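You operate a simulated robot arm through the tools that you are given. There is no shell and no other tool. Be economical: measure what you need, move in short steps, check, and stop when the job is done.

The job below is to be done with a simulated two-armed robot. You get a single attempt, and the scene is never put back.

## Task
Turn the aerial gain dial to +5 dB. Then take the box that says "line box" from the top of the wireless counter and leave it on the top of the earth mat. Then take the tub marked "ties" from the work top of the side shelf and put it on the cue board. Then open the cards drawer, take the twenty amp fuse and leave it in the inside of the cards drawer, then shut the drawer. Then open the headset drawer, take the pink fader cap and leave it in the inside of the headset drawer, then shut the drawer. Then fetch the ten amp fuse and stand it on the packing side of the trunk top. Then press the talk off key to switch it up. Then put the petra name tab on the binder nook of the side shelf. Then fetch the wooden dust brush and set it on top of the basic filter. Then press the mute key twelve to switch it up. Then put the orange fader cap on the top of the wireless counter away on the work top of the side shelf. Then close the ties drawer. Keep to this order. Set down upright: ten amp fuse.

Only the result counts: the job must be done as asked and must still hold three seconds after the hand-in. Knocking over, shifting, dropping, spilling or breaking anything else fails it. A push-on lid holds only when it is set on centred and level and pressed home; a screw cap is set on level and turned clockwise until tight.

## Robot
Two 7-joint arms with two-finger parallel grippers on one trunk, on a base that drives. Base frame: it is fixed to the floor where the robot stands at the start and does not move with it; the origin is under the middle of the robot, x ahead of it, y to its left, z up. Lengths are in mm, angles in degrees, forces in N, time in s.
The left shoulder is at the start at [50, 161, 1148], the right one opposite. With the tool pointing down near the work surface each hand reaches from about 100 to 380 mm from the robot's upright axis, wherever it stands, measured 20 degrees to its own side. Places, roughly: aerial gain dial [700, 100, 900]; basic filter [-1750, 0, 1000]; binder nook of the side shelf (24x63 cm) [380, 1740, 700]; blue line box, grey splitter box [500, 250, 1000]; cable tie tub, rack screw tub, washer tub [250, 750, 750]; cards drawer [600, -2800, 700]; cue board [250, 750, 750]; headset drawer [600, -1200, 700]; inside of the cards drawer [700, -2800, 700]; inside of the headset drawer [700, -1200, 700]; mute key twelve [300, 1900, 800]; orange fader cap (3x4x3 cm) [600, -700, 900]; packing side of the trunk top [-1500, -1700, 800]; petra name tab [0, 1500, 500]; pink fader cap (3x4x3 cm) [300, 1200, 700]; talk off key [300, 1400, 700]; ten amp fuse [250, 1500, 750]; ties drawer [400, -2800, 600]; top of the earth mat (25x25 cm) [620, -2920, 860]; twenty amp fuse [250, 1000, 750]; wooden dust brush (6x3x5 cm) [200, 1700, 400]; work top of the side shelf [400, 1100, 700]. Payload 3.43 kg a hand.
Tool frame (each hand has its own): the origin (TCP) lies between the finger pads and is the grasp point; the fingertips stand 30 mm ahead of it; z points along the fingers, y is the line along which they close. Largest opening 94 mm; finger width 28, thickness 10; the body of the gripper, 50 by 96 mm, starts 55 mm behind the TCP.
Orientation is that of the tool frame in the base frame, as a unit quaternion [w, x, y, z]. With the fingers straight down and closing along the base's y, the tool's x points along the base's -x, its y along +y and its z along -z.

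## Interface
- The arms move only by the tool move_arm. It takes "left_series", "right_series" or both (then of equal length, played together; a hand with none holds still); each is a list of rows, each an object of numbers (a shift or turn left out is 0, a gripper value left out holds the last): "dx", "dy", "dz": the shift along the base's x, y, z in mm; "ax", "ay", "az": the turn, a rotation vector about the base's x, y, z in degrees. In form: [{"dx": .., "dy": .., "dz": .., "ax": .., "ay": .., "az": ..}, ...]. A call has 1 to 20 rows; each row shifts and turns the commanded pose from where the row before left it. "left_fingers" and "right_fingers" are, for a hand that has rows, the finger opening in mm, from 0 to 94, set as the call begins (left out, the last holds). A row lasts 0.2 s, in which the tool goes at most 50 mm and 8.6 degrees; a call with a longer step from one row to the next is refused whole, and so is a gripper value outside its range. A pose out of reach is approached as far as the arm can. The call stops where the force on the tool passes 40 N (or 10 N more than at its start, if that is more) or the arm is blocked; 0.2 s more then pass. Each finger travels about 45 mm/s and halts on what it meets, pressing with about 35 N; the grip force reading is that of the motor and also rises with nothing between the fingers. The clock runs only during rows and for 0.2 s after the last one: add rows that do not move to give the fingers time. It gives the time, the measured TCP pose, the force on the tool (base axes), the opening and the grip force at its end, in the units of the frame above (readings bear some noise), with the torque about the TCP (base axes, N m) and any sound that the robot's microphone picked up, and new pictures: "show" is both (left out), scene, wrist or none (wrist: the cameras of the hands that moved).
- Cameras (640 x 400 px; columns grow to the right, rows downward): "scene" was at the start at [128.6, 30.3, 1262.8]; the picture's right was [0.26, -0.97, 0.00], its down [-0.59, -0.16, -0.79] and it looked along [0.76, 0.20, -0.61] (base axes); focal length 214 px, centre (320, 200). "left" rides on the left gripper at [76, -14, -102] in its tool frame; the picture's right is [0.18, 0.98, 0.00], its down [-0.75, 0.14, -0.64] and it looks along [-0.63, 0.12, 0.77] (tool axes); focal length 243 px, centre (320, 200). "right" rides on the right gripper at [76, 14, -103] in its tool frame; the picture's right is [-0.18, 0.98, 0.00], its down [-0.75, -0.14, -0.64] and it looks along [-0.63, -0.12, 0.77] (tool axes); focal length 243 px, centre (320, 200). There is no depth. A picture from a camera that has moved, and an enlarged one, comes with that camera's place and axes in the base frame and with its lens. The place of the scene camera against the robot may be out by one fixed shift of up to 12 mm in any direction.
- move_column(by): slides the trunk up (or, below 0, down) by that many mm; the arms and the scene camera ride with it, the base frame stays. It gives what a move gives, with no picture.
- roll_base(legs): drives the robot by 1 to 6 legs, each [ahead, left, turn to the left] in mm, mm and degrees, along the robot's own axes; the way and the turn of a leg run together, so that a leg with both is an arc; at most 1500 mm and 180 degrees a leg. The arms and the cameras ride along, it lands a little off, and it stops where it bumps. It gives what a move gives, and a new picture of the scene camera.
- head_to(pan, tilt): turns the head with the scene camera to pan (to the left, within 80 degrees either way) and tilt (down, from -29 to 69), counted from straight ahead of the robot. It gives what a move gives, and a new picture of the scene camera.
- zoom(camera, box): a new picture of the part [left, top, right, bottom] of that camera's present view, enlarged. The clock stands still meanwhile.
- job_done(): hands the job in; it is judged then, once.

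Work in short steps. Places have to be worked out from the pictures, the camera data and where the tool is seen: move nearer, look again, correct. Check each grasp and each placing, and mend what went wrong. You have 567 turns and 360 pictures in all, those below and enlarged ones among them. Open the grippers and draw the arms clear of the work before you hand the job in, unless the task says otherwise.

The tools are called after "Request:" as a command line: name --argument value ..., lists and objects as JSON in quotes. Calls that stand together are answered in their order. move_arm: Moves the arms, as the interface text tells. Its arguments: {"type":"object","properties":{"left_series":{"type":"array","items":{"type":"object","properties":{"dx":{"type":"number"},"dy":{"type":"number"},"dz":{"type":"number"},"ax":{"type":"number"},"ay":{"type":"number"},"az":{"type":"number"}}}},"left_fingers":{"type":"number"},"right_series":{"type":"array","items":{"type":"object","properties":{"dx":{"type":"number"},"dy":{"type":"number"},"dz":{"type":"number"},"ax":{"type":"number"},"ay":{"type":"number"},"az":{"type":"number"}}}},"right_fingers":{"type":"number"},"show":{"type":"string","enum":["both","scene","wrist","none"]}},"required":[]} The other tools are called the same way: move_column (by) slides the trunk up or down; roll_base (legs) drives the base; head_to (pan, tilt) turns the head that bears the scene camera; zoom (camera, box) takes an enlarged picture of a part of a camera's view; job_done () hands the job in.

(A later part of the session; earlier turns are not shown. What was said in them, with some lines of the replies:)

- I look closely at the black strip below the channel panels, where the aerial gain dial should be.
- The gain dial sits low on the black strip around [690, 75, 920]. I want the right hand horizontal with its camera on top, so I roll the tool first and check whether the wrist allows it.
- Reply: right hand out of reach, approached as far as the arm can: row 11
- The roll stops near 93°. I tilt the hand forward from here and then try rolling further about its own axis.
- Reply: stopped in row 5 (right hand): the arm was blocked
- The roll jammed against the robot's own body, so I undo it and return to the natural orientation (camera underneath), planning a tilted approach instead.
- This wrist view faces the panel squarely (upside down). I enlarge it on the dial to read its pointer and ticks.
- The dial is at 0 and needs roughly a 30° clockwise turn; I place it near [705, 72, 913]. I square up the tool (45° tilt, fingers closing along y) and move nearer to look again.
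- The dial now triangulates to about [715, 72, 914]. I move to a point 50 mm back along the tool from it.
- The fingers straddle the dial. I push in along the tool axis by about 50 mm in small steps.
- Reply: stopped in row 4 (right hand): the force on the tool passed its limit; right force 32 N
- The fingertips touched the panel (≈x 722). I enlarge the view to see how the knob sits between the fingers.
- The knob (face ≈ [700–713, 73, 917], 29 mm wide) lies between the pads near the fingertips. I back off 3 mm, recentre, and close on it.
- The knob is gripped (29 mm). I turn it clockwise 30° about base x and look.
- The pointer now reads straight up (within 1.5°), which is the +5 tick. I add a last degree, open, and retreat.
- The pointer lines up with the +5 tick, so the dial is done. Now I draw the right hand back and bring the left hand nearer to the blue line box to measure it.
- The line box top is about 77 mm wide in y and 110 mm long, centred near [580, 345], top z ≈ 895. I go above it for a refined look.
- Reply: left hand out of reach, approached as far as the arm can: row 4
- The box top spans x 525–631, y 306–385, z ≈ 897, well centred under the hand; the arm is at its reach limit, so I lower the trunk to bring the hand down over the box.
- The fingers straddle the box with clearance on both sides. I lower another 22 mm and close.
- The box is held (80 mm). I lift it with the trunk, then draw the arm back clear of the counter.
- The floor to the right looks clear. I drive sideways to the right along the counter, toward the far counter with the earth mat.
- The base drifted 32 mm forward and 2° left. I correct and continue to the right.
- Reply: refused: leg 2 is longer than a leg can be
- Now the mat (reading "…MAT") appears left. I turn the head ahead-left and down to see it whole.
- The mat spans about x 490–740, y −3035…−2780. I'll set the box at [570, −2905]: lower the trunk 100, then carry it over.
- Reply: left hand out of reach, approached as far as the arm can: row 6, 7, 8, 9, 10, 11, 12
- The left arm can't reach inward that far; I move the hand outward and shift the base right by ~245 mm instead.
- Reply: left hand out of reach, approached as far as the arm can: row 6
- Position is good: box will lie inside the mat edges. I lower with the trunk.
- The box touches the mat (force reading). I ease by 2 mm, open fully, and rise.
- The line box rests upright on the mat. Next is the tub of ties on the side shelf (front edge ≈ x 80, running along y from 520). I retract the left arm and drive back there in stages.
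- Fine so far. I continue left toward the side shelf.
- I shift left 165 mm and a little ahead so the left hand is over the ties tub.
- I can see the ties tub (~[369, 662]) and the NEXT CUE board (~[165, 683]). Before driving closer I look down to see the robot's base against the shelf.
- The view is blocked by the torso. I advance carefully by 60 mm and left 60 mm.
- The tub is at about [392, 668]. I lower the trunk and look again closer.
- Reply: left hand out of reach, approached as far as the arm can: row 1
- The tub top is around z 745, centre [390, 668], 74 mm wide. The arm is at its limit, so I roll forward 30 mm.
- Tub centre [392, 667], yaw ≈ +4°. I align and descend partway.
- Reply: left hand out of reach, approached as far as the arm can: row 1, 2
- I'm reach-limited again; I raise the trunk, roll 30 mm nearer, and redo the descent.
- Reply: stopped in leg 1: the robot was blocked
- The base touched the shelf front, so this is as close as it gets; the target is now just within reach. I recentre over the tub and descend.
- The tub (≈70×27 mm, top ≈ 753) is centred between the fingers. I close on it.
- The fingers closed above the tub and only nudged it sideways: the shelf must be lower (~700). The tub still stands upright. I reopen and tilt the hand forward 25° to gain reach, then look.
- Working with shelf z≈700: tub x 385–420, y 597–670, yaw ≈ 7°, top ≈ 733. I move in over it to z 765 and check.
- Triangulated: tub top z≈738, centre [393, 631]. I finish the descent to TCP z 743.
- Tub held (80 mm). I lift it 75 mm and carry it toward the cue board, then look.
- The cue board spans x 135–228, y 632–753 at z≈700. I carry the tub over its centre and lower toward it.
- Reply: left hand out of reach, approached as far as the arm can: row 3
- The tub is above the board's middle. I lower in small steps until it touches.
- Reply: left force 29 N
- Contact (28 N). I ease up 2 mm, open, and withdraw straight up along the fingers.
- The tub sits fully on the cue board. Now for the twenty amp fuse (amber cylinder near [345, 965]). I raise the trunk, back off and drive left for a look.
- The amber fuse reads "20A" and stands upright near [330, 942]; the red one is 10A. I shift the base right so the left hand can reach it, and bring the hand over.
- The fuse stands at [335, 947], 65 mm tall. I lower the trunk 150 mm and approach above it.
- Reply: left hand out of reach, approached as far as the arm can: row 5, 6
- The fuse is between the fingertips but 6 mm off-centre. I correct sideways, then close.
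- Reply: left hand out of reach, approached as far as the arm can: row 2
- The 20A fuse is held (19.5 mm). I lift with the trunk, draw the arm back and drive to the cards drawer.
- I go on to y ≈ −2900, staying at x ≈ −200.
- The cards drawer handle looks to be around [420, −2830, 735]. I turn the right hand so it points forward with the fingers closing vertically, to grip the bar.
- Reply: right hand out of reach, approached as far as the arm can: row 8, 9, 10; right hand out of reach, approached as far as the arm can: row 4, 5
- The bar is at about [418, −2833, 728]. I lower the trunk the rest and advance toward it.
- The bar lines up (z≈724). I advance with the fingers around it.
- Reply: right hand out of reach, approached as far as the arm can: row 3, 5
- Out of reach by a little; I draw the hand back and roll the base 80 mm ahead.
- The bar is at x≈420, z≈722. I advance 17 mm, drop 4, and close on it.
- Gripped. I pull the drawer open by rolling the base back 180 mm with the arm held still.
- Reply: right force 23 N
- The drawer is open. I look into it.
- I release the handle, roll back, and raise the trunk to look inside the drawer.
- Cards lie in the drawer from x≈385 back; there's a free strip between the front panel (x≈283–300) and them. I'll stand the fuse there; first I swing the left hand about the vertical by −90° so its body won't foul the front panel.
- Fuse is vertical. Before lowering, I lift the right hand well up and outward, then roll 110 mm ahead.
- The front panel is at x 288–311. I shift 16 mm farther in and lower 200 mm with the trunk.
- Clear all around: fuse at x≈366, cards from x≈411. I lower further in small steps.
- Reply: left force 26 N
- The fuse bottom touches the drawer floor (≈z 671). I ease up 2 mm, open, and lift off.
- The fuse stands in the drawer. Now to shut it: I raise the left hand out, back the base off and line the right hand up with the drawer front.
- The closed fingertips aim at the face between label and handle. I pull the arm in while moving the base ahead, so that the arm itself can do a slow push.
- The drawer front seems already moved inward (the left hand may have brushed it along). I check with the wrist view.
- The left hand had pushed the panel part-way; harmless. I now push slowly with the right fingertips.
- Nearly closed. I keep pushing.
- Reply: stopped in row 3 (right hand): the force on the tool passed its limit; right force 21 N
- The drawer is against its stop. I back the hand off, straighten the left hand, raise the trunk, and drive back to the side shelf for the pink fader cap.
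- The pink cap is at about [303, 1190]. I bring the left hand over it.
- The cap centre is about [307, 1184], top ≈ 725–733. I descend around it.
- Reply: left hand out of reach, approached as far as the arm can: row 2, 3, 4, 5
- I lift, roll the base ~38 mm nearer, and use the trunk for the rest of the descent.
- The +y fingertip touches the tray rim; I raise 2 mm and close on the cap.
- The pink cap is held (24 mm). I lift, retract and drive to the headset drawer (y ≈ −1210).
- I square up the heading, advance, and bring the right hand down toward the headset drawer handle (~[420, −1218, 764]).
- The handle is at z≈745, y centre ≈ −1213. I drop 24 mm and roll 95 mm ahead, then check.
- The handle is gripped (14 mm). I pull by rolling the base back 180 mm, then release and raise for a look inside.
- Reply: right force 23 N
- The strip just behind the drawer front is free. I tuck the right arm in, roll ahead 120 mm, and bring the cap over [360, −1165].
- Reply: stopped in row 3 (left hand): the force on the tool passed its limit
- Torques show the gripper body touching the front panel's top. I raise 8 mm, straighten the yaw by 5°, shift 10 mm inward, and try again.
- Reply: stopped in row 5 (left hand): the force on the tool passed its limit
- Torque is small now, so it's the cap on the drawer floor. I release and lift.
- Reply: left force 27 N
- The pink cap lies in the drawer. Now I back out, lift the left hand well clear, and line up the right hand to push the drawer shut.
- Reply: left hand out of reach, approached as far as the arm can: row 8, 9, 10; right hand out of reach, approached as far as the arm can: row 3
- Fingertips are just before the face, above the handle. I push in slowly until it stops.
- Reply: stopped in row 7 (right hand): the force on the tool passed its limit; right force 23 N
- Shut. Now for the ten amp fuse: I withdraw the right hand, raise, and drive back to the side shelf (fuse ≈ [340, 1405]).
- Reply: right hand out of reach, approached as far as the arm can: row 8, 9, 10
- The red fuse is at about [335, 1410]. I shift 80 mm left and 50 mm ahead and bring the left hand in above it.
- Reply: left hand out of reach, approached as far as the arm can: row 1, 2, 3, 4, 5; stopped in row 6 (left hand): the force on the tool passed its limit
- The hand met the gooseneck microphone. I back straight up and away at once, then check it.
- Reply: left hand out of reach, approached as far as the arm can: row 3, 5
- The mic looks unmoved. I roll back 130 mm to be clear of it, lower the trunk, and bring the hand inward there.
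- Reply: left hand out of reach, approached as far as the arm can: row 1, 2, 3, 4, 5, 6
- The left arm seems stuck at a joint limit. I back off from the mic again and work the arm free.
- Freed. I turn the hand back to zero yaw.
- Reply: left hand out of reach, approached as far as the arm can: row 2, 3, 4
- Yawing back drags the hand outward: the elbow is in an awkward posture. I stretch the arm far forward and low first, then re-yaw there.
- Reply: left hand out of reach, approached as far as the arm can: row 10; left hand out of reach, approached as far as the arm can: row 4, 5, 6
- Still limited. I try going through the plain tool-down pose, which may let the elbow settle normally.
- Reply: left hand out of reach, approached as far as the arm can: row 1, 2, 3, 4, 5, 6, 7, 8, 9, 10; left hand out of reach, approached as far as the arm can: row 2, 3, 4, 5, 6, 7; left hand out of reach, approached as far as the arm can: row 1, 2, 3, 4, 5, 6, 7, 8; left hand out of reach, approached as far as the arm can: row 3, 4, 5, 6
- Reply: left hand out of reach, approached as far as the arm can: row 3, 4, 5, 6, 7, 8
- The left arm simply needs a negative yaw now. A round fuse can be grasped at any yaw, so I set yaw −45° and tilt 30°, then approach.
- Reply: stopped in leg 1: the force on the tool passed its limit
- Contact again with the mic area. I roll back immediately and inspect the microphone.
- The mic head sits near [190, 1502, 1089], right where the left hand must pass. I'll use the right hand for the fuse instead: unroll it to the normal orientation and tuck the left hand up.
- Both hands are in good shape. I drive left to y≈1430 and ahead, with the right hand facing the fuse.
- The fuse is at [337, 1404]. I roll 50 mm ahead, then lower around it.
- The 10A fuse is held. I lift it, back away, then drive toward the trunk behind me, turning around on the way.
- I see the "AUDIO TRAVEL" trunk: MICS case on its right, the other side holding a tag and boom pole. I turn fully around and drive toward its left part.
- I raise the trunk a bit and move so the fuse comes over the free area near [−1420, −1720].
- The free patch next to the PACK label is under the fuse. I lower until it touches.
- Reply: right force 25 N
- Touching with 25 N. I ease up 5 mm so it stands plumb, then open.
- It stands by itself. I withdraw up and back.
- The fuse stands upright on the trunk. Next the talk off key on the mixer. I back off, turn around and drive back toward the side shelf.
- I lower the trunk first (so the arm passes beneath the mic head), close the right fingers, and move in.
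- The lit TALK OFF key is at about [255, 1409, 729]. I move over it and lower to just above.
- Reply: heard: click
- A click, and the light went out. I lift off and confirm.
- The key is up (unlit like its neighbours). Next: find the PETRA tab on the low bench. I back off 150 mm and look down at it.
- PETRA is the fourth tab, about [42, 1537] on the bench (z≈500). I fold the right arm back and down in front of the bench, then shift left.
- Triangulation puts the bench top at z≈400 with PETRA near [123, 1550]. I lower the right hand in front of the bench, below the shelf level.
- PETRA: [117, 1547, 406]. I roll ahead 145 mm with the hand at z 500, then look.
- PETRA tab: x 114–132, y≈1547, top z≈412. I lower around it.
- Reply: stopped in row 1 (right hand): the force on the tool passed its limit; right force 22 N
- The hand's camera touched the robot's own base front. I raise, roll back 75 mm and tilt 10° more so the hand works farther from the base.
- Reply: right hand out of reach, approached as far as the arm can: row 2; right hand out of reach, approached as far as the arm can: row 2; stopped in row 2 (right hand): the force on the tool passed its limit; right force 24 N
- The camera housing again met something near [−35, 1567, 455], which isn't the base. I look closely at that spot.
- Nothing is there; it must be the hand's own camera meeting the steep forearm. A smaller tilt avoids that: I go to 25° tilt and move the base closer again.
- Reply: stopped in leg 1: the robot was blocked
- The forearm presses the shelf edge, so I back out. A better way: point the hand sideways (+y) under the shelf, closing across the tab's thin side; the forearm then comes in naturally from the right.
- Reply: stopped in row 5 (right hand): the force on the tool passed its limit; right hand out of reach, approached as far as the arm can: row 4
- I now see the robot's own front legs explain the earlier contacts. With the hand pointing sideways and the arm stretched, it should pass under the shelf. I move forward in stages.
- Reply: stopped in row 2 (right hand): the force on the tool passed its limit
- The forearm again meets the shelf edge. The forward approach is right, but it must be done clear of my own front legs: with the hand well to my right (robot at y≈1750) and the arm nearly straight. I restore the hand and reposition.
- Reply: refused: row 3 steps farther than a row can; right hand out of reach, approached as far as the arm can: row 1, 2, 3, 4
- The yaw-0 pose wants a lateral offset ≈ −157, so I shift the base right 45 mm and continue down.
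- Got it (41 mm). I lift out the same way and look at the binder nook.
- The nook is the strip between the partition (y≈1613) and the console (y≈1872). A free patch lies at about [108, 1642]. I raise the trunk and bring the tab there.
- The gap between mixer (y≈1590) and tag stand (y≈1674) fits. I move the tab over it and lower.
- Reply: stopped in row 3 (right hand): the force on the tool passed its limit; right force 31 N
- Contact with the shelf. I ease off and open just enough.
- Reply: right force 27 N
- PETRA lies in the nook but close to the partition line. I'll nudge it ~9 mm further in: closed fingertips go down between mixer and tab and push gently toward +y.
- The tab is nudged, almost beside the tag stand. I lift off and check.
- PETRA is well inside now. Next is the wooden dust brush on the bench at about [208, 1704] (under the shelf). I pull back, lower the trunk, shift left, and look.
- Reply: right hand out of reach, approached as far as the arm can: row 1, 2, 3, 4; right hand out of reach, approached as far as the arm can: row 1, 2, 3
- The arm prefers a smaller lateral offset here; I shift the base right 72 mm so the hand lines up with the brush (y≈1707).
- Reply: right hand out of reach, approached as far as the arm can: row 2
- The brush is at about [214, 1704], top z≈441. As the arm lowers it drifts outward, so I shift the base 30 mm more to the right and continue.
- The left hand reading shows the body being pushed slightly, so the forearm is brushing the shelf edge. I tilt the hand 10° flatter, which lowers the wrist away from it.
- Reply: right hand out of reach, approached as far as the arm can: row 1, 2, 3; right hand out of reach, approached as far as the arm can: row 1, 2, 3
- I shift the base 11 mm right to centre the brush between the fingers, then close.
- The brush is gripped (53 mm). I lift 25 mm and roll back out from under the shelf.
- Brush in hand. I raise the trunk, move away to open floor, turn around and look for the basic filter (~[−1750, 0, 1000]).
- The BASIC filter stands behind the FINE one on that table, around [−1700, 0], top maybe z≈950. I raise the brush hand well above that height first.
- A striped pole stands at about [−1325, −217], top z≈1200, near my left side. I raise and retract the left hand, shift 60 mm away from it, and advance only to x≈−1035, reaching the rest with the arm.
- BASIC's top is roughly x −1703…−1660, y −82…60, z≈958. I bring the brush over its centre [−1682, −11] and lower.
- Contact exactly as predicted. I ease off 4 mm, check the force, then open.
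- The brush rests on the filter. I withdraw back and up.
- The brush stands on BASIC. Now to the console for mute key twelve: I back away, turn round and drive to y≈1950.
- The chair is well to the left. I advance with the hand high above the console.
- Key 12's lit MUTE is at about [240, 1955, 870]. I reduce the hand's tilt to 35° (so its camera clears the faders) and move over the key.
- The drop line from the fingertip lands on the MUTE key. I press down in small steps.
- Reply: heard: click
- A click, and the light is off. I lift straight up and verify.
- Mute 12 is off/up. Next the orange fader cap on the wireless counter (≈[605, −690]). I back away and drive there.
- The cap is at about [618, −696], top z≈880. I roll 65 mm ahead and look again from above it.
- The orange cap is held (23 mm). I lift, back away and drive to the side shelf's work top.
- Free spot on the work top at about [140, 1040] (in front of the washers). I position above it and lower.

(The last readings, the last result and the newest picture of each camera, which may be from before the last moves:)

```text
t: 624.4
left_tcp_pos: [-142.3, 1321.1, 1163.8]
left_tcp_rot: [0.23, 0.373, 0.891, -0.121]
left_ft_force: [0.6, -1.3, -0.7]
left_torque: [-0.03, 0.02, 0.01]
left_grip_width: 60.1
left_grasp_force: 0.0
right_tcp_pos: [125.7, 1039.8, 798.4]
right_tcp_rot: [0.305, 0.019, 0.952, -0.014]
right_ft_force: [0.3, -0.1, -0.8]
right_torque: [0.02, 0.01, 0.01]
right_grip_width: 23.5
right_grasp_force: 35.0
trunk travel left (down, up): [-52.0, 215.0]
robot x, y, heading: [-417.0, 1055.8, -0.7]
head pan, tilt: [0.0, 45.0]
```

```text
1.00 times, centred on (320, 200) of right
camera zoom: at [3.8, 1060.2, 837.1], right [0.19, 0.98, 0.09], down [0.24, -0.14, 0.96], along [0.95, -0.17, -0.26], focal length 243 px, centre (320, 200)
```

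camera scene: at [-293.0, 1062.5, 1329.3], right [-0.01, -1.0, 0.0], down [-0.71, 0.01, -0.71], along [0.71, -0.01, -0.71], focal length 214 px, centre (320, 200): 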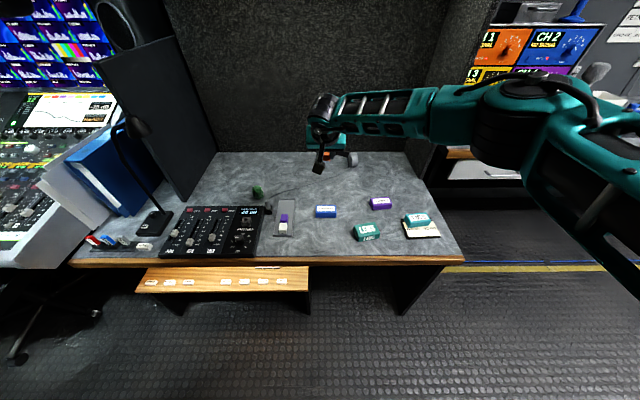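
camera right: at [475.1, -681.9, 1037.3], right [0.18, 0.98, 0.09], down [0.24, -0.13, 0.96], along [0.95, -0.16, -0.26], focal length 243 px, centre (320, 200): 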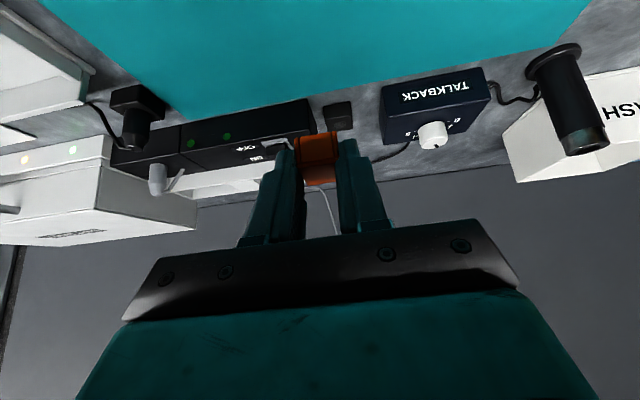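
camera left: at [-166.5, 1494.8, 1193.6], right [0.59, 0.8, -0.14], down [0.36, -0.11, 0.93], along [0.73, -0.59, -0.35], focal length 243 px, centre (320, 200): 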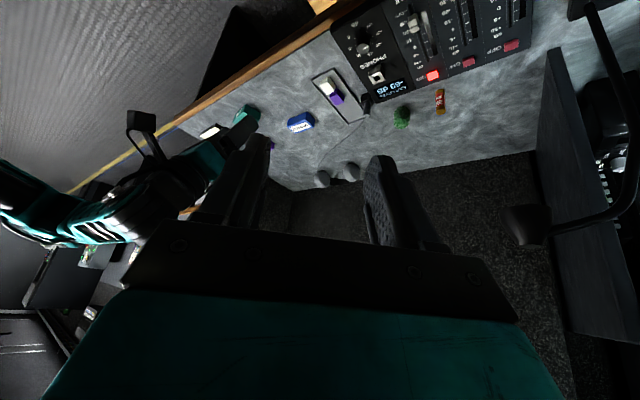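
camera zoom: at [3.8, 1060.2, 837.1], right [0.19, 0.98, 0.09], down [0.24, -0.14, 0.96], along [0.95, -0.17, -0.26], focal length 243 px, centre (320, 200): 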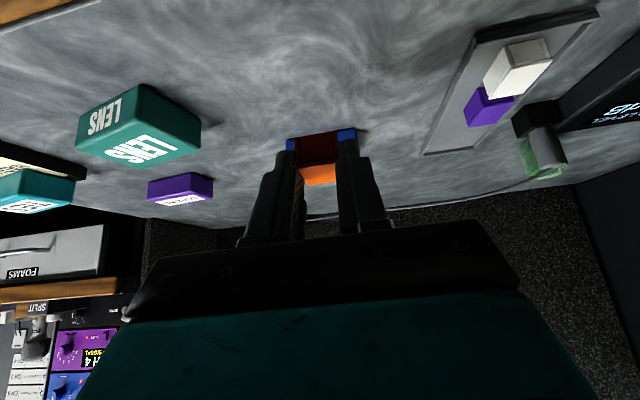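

Request:
move_column --by -45

Request:
move_arm --right_series '[{"dz": -4}, {"dz": -4}, {"dz": -3}, {"dz": -3}, {"dz": -3}, {"dz": -3}, {}]' --show "wrist"

```text
t: 625.3
left_tcp_pos: [-142.3, 1321.7, 1119.3]
left_tcp_rot: [0.229, 0.373, 0.891, -0.122]
left_ft_force: [-0.6, -0.6, -0.4]
left_torque: [-0.03, 0.01, -0.04]
left_grip_width: 60.1
left_grasp_force: 0.1
right_tcp_pos: [125.2, 1040.3, 754.6]
right_tcp_rot: [0.304, 0.02, 0.952, -0.015]
right_ft_force: [0.1, -0.4, 0.0]
right_torque: [-0.05, -0.02, -0.01]
right_grip_width: 23.1
right_grasp_force: 34.9
trunk travel left (down, up): [-7.0, 260.0]
robot x, y, heading: [-420.4, 1055.1, -0.1]
head pan, tilt: [0.0, 45.0]
```

```text
t: 626.9
left_tcp_pos: [-142.0, 1322.0, 1120.1]
left_tcp_rot: [0.231, 0.371, 0.891, -0.12]
left_ft_force: [-0.1, -0.8, -0.3]
left_torque: [-0.03, 0.02, 0.0]
left_grip_width: 59.8
left_grasp_force: 0.1
right_tcp_pos: [126.1, 1040.3, 733.8]
right_tcp_rot: [0.306, 0.02, 0.952, -0.014]
right_ft_force: [-0.8, -1.5, 2.4]
right_torque: [0.06, -0.05, 0.02]
right_grip_width: 23.7
right_grasp_force: 35.0
trunk travel left (down, up): [-7.0, 260.0]
robot x, y, heading: [-421.4, 1054.5, -0.5]
head pan, tilt: [0.0, 45.0]
camera right: at [3.9, 1060.1, 772.4], right [0.19, 0.98, 0.09], down [0.23, -0.14, 0.96], along [0.95, -0.17, -0.26], focal length 243 px, centre (320, 200)
```

right: 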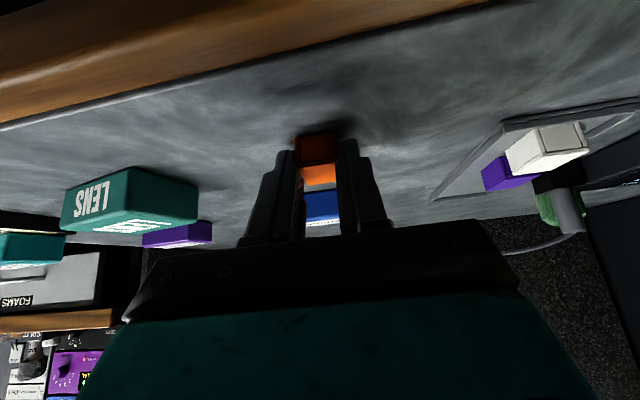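

Just touching. I open and withdraw.

Request:
move_arm --right_series '[{}, {}, {"dz": 4, "dx": -6}, {"dz": 12, "dx": -15}, {"dz": 20, "dx": -20}, {"dz": 25, "dx": -20}, {"dz": 25, "dx": -20}]' --right_fingers 44 --show "wrist"

```text
t: 628.5
left_tcp_pos: [-142.7, 1321.5, 1118.6]
left_tcp_rot: [0.23, 0.373, 0.891, -0.121]
left_ft_force: [0.1, -0.2, 0.1]
left_torque: [0.01, -0.01, 0.03]
left_grip_width: 60.3
left_grasp_force: 0.0
right_tcp_pos: [43.1, 1040.5, 819.4]
right_tcp_rot: [0.305, 0.02, 0.952, -0.015]
right_ft_force: [-0.3, -0.4, 0.3]
right_torque: [0.02, 0.04, 0.01]
right_grip_width: 43.9
right_grasp_force: 0.1
trunk travel left (down, up): [-7.0, 260.0]
robot x, y, heading: [-419.9, 1058.3, -0.4]
head pan, tilt: [0.0, 45.0]
camera right: at [-77.3, 1059.4, 858.9], right [0.2, 0.98, 0.09], down [0.24, -0.14, 0.96], along [0.95, -0.17, -0.26], focal length 243 px, centre (320, 200)
```

right: 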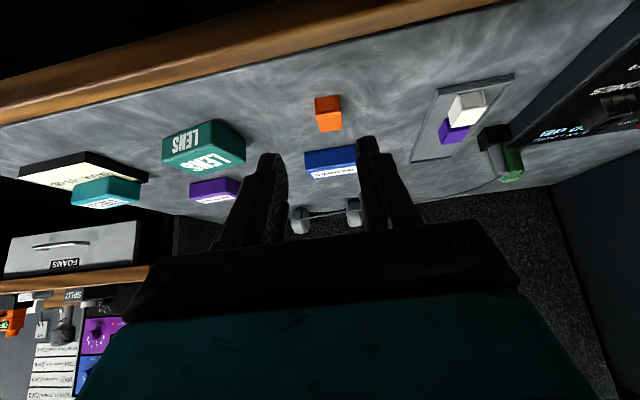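

The orange cap sits on the work top. Last: close the ties drawer. I drive to it.

Request:
roll_base --legs '[[-100, 0, 0.4], [0, -1490, 0], [0, -1490, 0]]'

Request:
roll_base --legs '[[0, -890, 0]]'

Request:
head_to --pan 0 --tilt 40

```text
t: 643.5
left_tcp_pos: [-264.2, -1637.6, 1119.1]
left_tcp_rot: [0.229, 0.378, 0.888, -0.122]
left_ft_force: [-0.2, -0.6, 0.3]
left_torque: [0.0, -0.02, 0.01]
left_grip_width: 59.8
left_grasp_force: 0.2
right_tcp_pos: [-81.6, -1925.0, 820.4]
right_tcp_rot: [0.304, 0.024, 0.952, -0.016]
right_ft_force: [-0.5, -0.2, -0.8]
right_torque: [-0.04, 0.01, 0.01]
right_grip_width: 43.9
right_grasp_force: 0.1
trunk travel left (down, up): [-7.0, 260.0]
robot x, y, heading: [-546.9, -1900.5, -1.3]
head pan, tilt: [0.0, 45.0]
camera scene: at [-418.1, -1895.7, 1084.3], right [-0.02, -1.0, 0.0], down [-0.71, 0.01, -0.71], along [0.71, -0.01, -0.71], focal length 214 px, centre (320, 200)
```

scene: 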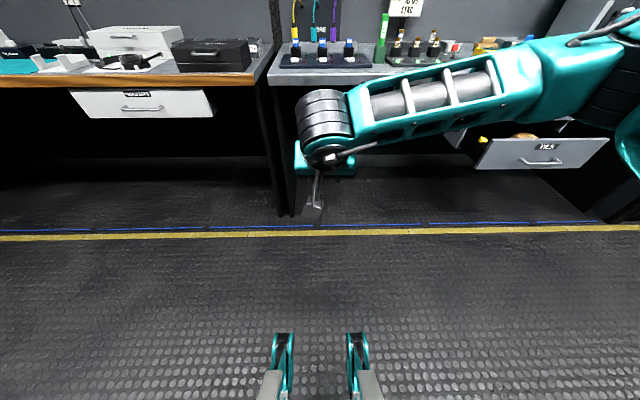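

```text
t: 648.2
left_tcp_pos: [-280.8, -2518.3, 1119.2]
left_tcp_rot: [0.229, 0.376, 0.89, -0.122]
left_ft_force: [-0.2, 0.3, 0.1]
left_torque: [0.0, -0.01, 0.04]
left_grip_width: 60.0
left_grasp_force: 0.1
right_tcp_pos: [-96.8, -2803.1, 820.3]
right_tcp_rot: [0.305, 0.022, 0.952, -0.016]
right_ft_force: [0.3, -0.5, -1.1]
right_torque: [0.01, -0.01, 0.0]
right_grip_width: 44.3
right_grasp_force: 0.0
trunk travel left (down, up): [-7.0, 260.0]
robot x, y, heading: [-559.3, -2783.1, -0.9]
head pan, tilt: [0.0, 45.0]
camera scene: at [-433.9, -2777.5, 1084.3], right [-0.02, -1.0, 0.0], down [-0.71, 0.01, -0.71], along [0.71, -0.01, -0.71], focal length 214 px, centre (320, 200)
```

scene: 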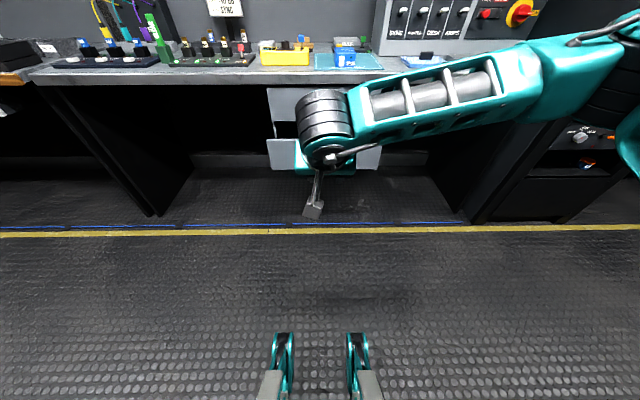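

```text
t: 648.8
left_tcp_pos: [-281.9, -2519.4, 1119.6]
left_tcp_rot: [0.23, 0.376, 0.889, -0.122]
left_ft_force: [0.4, 0.6, 0.7]
left_torque: [0.02, -0.02, 0.03]
left_grip_width: 60.1
left_grasp_force: 0.0
right_tcp_pos: [-97.6, -2801.3, 821.2]
right_tcp_rot: [0.305, 0.022, 0.952, -0.016]
right_ft_force: [0.2, 0.5, 1.0]
right_torque: [0.0, 0.04, 0.01]
right_grip_width: 44.1
right_grasp_force: 0.0
trunk travel left (down, up): [-7.0, 260.0]
robot x, y, heading: [-563.0, -2781.9, -0.9]
head pan, tilt: [0.0, 40.0]
camera scene: at [-430.2, -2777.5, 1091.5], right [-0.02, -1.0, 0.0], down [-0.64, 0.01, -0.77], along [0.77, -0.01, -0.64], focal length 214 px, centre (320, 200)
```

scene: 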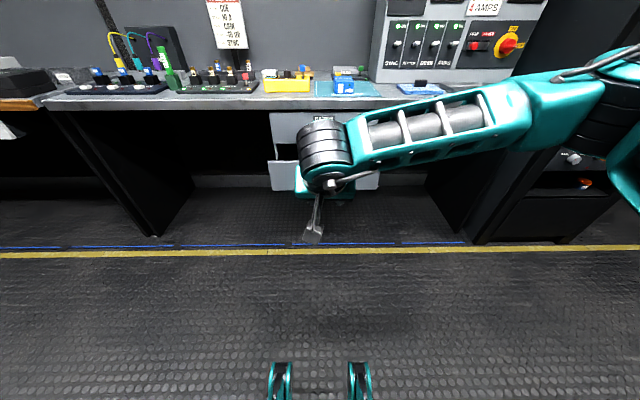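

I tilt the hand forward, close the fingers and lower to the height of the ties drawer front (z≈620).

Request:
move_arm --right_series '[{"ay": -8, "dz": -20}, {"ay": -8, "dz": -20}, {"ay": -8, "dz": -20}, {"dz": -25}, {"dz": -25}, {"dz": -25}, {"dz": -25}, {"dz": -25}, {"dz": -15}]' --right_fingers 0 --show "both"

```text
t: 650.8
left_tcp_pos: [-282.1, -2519.3, 1119.3]
left_tcp_rot: [0.23, 0.375, 0.89, -0.122]
left_ft_force: [0.3, 0.3, 0.1]
left_torque: [-0.03, 0.02, -0.01]
left_grip_width: 59.9
left_grasp_force: 0.0
right_tcp_pos: [-96.4, -2800.9, 620.6]
right_tcp_rot: [0.496, 0.025, 0.868, -0.01]
right_ft_force: [-0.5, -0.6, 0.2]
right_torque: [-0.03, -0.03, 0.0]
right_grip_width: 0.0
right_grasp_force: 33.3
trunk travel left (down, up): [-7.0, 260.0]
robot x, y, heading: [-560.4, -2782.2, -1.0]
head pan, tilt: [0.0, 40.0]
camera scene: at [-430.2, -2777.5, 1091.5], right [-0.02, -1.0, 0.0], down [-0.64, 0.01, -0.77], along [0.77, -0.01, -0.64], focal length 214 px, centre (320, 200)
camera right: at [-222.7, -2780.6, 605.9], right [0.15, 0.98, 0.17], down [-0.18, -0.14, 0.97], along [0.97, -0.17, 0.15], focal length 243 px, centre (320, 200)
```

scene: 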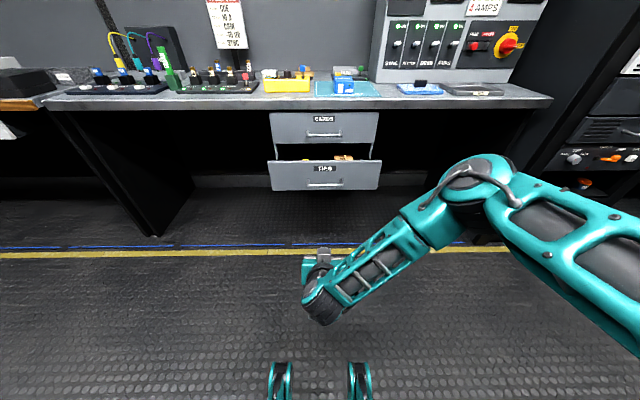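
right: 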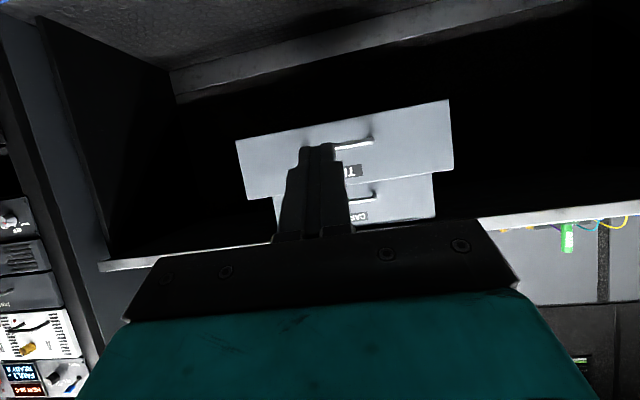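

I raise to z≈632 (between label and handle) and roll ahead 360 mm.

Request:
move_arm --right_series '[{"dz": 12}]' --show "none"

Request:
roll_base --legs '[[340, 0, 0.9]]'

Request:
zoom --camera "right" --box '[0, 0, 640, 400]'

```text
t: 651.2
left_tcp_pos: [-280.4, -2519.4, 1118.8]
left_tcp_rot: [0.229, 0.376, 0.89, -0.122]
left_ft_force: [-0.7, 0.2, 0.5]
left_torque: [0.02, -0.02, -0.03]
left_grip_width: 59.9
left_grasp_force: 0.1
right_tcp_pos: [-96.9, -2801.7, 631.2]
right_tcp_rot: [0.495, 0.024, 0.869, -0.01]
right_ft_force: [0.2, -0.3, -0.3]
right_torque: [0.0, -0.01, -0.01]
right_grip_width: 0.1
right_grasp_force: 33.0
trunk travel left (down, up): [-7.0, 260.0]
robot x, y, heading: [-556.1, -2785.1, -0.9]
head pan, tilt: [0.0, 40.0]
```

```text
t: 653.4
left_tcp_pos: [53.7, -2520.1, 1118.4]
left_tcp_rot: [0.231, 0.371, 0.891, -0.121]
left_ft_force: [0.3, 0.0, 0.1]
left_torque: [0.0, 0.01, -0.03]
left_grip_width: 59.9
left_grasp_force: 0.1
right_tcp_pos: [239.5, -2801.3, 631.1]
right_tcp_rot: [0.495, 0.021, 0.869, -0.008]
right_ft_force: [0.4, -0.4, -0.5]
right_torque: [0.02, 0.03, 0.03]
right_grip_width: 0.0
right_grasp_force: 32.7
trunk travel left (down, up): [-7.0, 260.0]
robot x, y, heading: [-222.3, -2786.4, -0.5]
head pan, tilt: [0.0, 40.0]
camera scene: at [-93.4, -2780.0, 1091.5], right [-0.01, -1.0, 0.0], down [-0.64, 0.0, -0.77], along [0.77, 0.0, -0.64], focal length 214 px, centre (320, 200)
```

scene: 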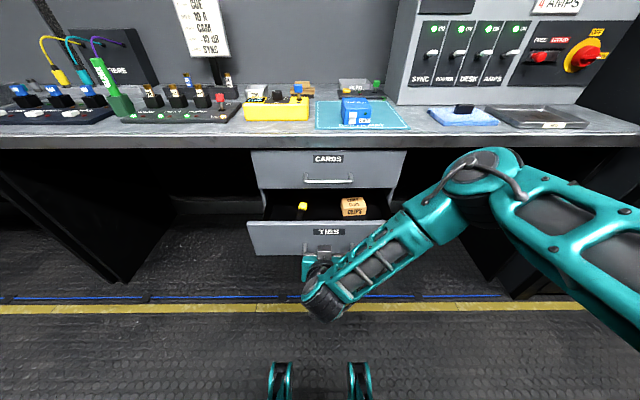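

```text
1.00 times, centred on (320, 200) of right
camera zoom: at [113.8, -2782.1, 617.3], right [0.14, 0.98, 0.16], down [-0.18, -0.14, 0.97], along [0.97, -0.16, 0.15], focal length 243 px, centre (320, 200)
```

zoom: 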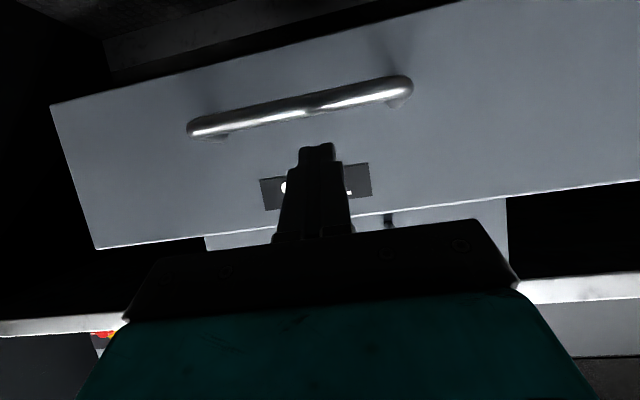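

Well aligned between handle and label. I push slowly with the arm.

Request:
move_arm --right_series '[{"dx": 12}, {"dx": 12}, {"dx": 12}, {"dx": 12}, {"dx": 12}, {"dx": 12}, {"dx": 12}, {"dx": 12}, {"dx": 12}, {"dx": 12}, {"dx": 12}]' --show "scene"

```text
t: 655.8
left_tcp_pos: [52.7, -2520.9, 1118.1]
left_tcp_rot: [0.23, 0.37, 0.892, -0.12]
left_ft_force: [0.0, -0.2, 0.1]
left_torque: [-0.02, 0.03, 0.0]
left_grip_width: 60.1
left_grasp_force: 0.1
right_tcp_pos: [372.1, -2801.0, 633.5]
right_tcp_rot: [0.495, 0.022, 0.868, -0.01]
right_ft_force: [0.3, 0.0, 0.1]
right_torque: [0.03, -0.01, 0.0]
right_grip_width: 0.0
right_grasp_force: 32.6
trunk travel left (down, up): [-7.0, 260.0]
robot x, y, heading: [-221.1, -2787.2, -0.3]
head pan, tilt: [0.0, 40.0]
camera scene: at [-93.5, -2780.0, 1091.5], right [-0.01, -1.0, 0.0], down [-0.64, 0.0, -0.77], along [0.77, 0.0, -0.64], focal length 214 px, centre (320, 200)
```

scene: 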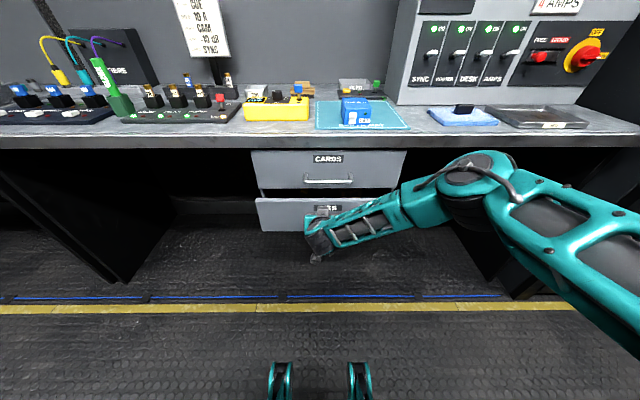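

Request:
move_arm --right_series '[{"dx": 10}, {"dx": 10}, {"dx": 10}, {"dx": 8}, {"dx": 8}, {"dx": 6}, {"dx": 6}, {"dx": 6}, {"dx": 6}]' --show "scene"

```text
t: 657.8
left_tcp_pos: [51.5, -2520.8, 1119.7]
left_tcp_rot: [0.23, 0.371, 0.891, -0.12]
left_ft_force: [-0.1, -0.7, 0.2]
left_torque: [0.02, -0.01, 0.03]
left_grip_width: 60.0
left_grasp_force: 0.0
right_tcp_pos: [434.7, -2799.4, 629.6]
right_tcp_rot: [0.492, 0.021, 0.87, -0.007]
right_ft_force: [-13.4, -2.0, 5.4]
right_torque: [0.04, -0.08, -0.01]
right_grip_width: 0.1
right_grasp_force: 32.6
trunk travel left (down, up): [-7.0, 260.0]
robot x, y, heading: [-223.8, -2786.9, -0.4]
head pan, tilt: [0.0, 40.0]
stopped in row 9 (right hand): the force on the tool passed its limit (the readings are from after the stop); the commanded pose is now the measured one
camera scene: at [-95.4, -2780.3, 1091.8], right [-0.01, -1.0, 0.0], down [-0.64, 0.0, -0.77], along [0.77, -0.01, -0.64], focal length 214 px, centre (320, 200)
```

scene: 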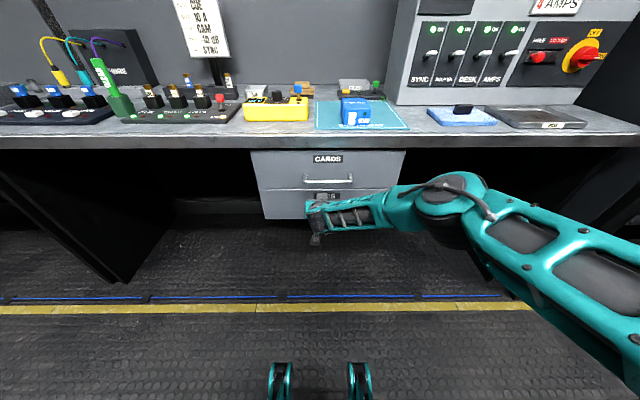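

It hit the stop, flush with the cards drawer. I back the hand off, open the grippers and check.

Request:
move_arm --right_series '[{"dx": -25}, {"dx": -40}, {"dx": -40}, {"dx": -40}, {"dx": -20}]' --show "none"

Request:
roll_base --legs '[[-250, 0, 0]]'

Request:
move_arm --right_series '[{"dz": 25}, {"dz": 25}, {"dz": 25}, {"dz": 25}]' --right_fingers 70 --left_series '[{}, {}, {}, {}]' --left_fingers 70 --show "none"

Request:
zoom --camera "scene" --box '[180, 60, 460, 240]'

```text
t: 659.0
left_tcp_pos: [52.1, -2519.9, 1119.5]
left_tcp_rot: [0.23, 0.372, 0.891, -0.12]
left_ft_force: [-0.5, -0.1, 0.2]
left_torque: [0.01, -0.03, 0.02]
left_grip_width: 60.0
left_grasp_force: 0.0
right_tcp_pos: [271.2, -2801.3, 628.5]
right_tcp_rot: [0.493, 0.022, 0.87, -0.008]
right_ft_force: [-0.2, -0.6, -0.3]
right_torque: [0.0, 0.0, -0.02]
right_grip_width: 0.0
right_grasp_force: 33.2
trunk travel left (down, up): [-7.0, 260.0]
robot x, y, heading: [-226.1, -2789.7, -0.2]
head pan, tilt: [0.0, 40.0]
```

```text
t: 660.8
left_tcp_pos: [-197.7, -2518.9, 1119.0]
left_tcp_rot: [0.23, 0.372, 0.891, -0.12]
left_ft_force: [-0.4, 0.1, 0.8]
left_torque: [0.0, -0.01, -0.01]
left_grip_width: 60.0
left_grasp_force: 0.0
right_tcp_pos: [21.6, -2798.3, 627.1]
right_tcp_rot: [0.492, 0.019, 0.87, -0.007]
right_ft_force: [0.4, -0.1, 0.0]
right_torque: [0.01, -0.02, -0.02]
right_grip_width: 0.1
right_grasp_force: 32.8
trunk travel left (down, up): [-7.0, 260.0]
robot x, y, heading: [-474.7, -2784.1, -0.2]
head pan, tilt: [0.0, 40.0]
camera scene: at [-342.9, -2778.4, 1091.5], right [0.0, -1.0, 0.0], down [-0.64, 0.0, -0.77], along [0.77, 0.0, -0.64], focal length 214 px, centre (320, 200)
```

scene: 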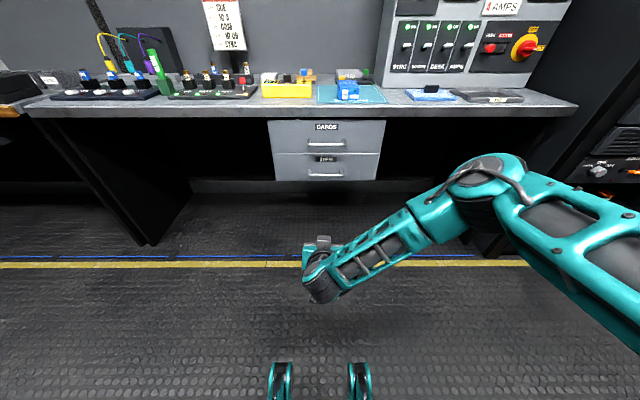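

```text
t: 661.8
left_tcp_pos: [-197.7, -2519.0, 1118.6]
left_tcp_rot: [0.23, 0.371, 0.891, -0.121]
left_ft_force: [0.1, -0.5, -0.5]
left_torque: [0.04, 0.01, 0.0]
left_grip_width: 69.9
left_grasp_force: 0.1
right_tcp_pos: [23.3, -2796.8, 727.7]
right_tcp_rot: [0.493, 0.021, 0.87, -0.009]
right_ft_force: [0.7, 0.3, -0.1]
right_torque: [-0.02, 0.01, -0.03]
right_grip_width: 70.2
right_grasp_force: 0.1
trunk travel left (down, up): [-7.0, 260.0]
robot x, y, heading: [-472.3, -2783.2, -0.2]
head pan, tilt: [0.0, 40.0]
```

```text
2.22 times, centred on (320, 150) of scene
camera zoom: at [-342.9, -2778.5, 1091.5], right [0.0, -1.0, 0.0], down [-0.64, 0.0, -0.77], along [0.77, 0.0, -0.64], focal length 477 px, centre (320, 311)
```

zoom: 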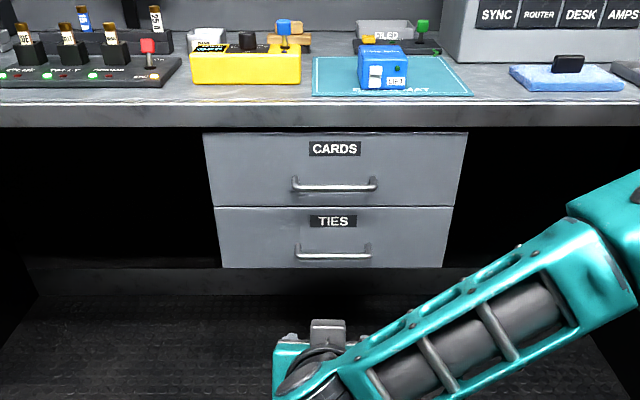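

Both drawers are shut flush, the line box rests on the earth mat, and the hands are open and clear. I hand the job in.

Request:
job_done

```text
The job is handed in.
```

I carried out all twelve steps in the order given and handed the job in. I don't know the verdict; only the hand-in was confirmed.

**Contacts along the way:**
- The left hand touched the gooseneck lamp on the side shelf twice. It looked unmoved afterwards.
- The base bumped the front of the shelf once, and the right forearm touched its edge while I was reaching under it.
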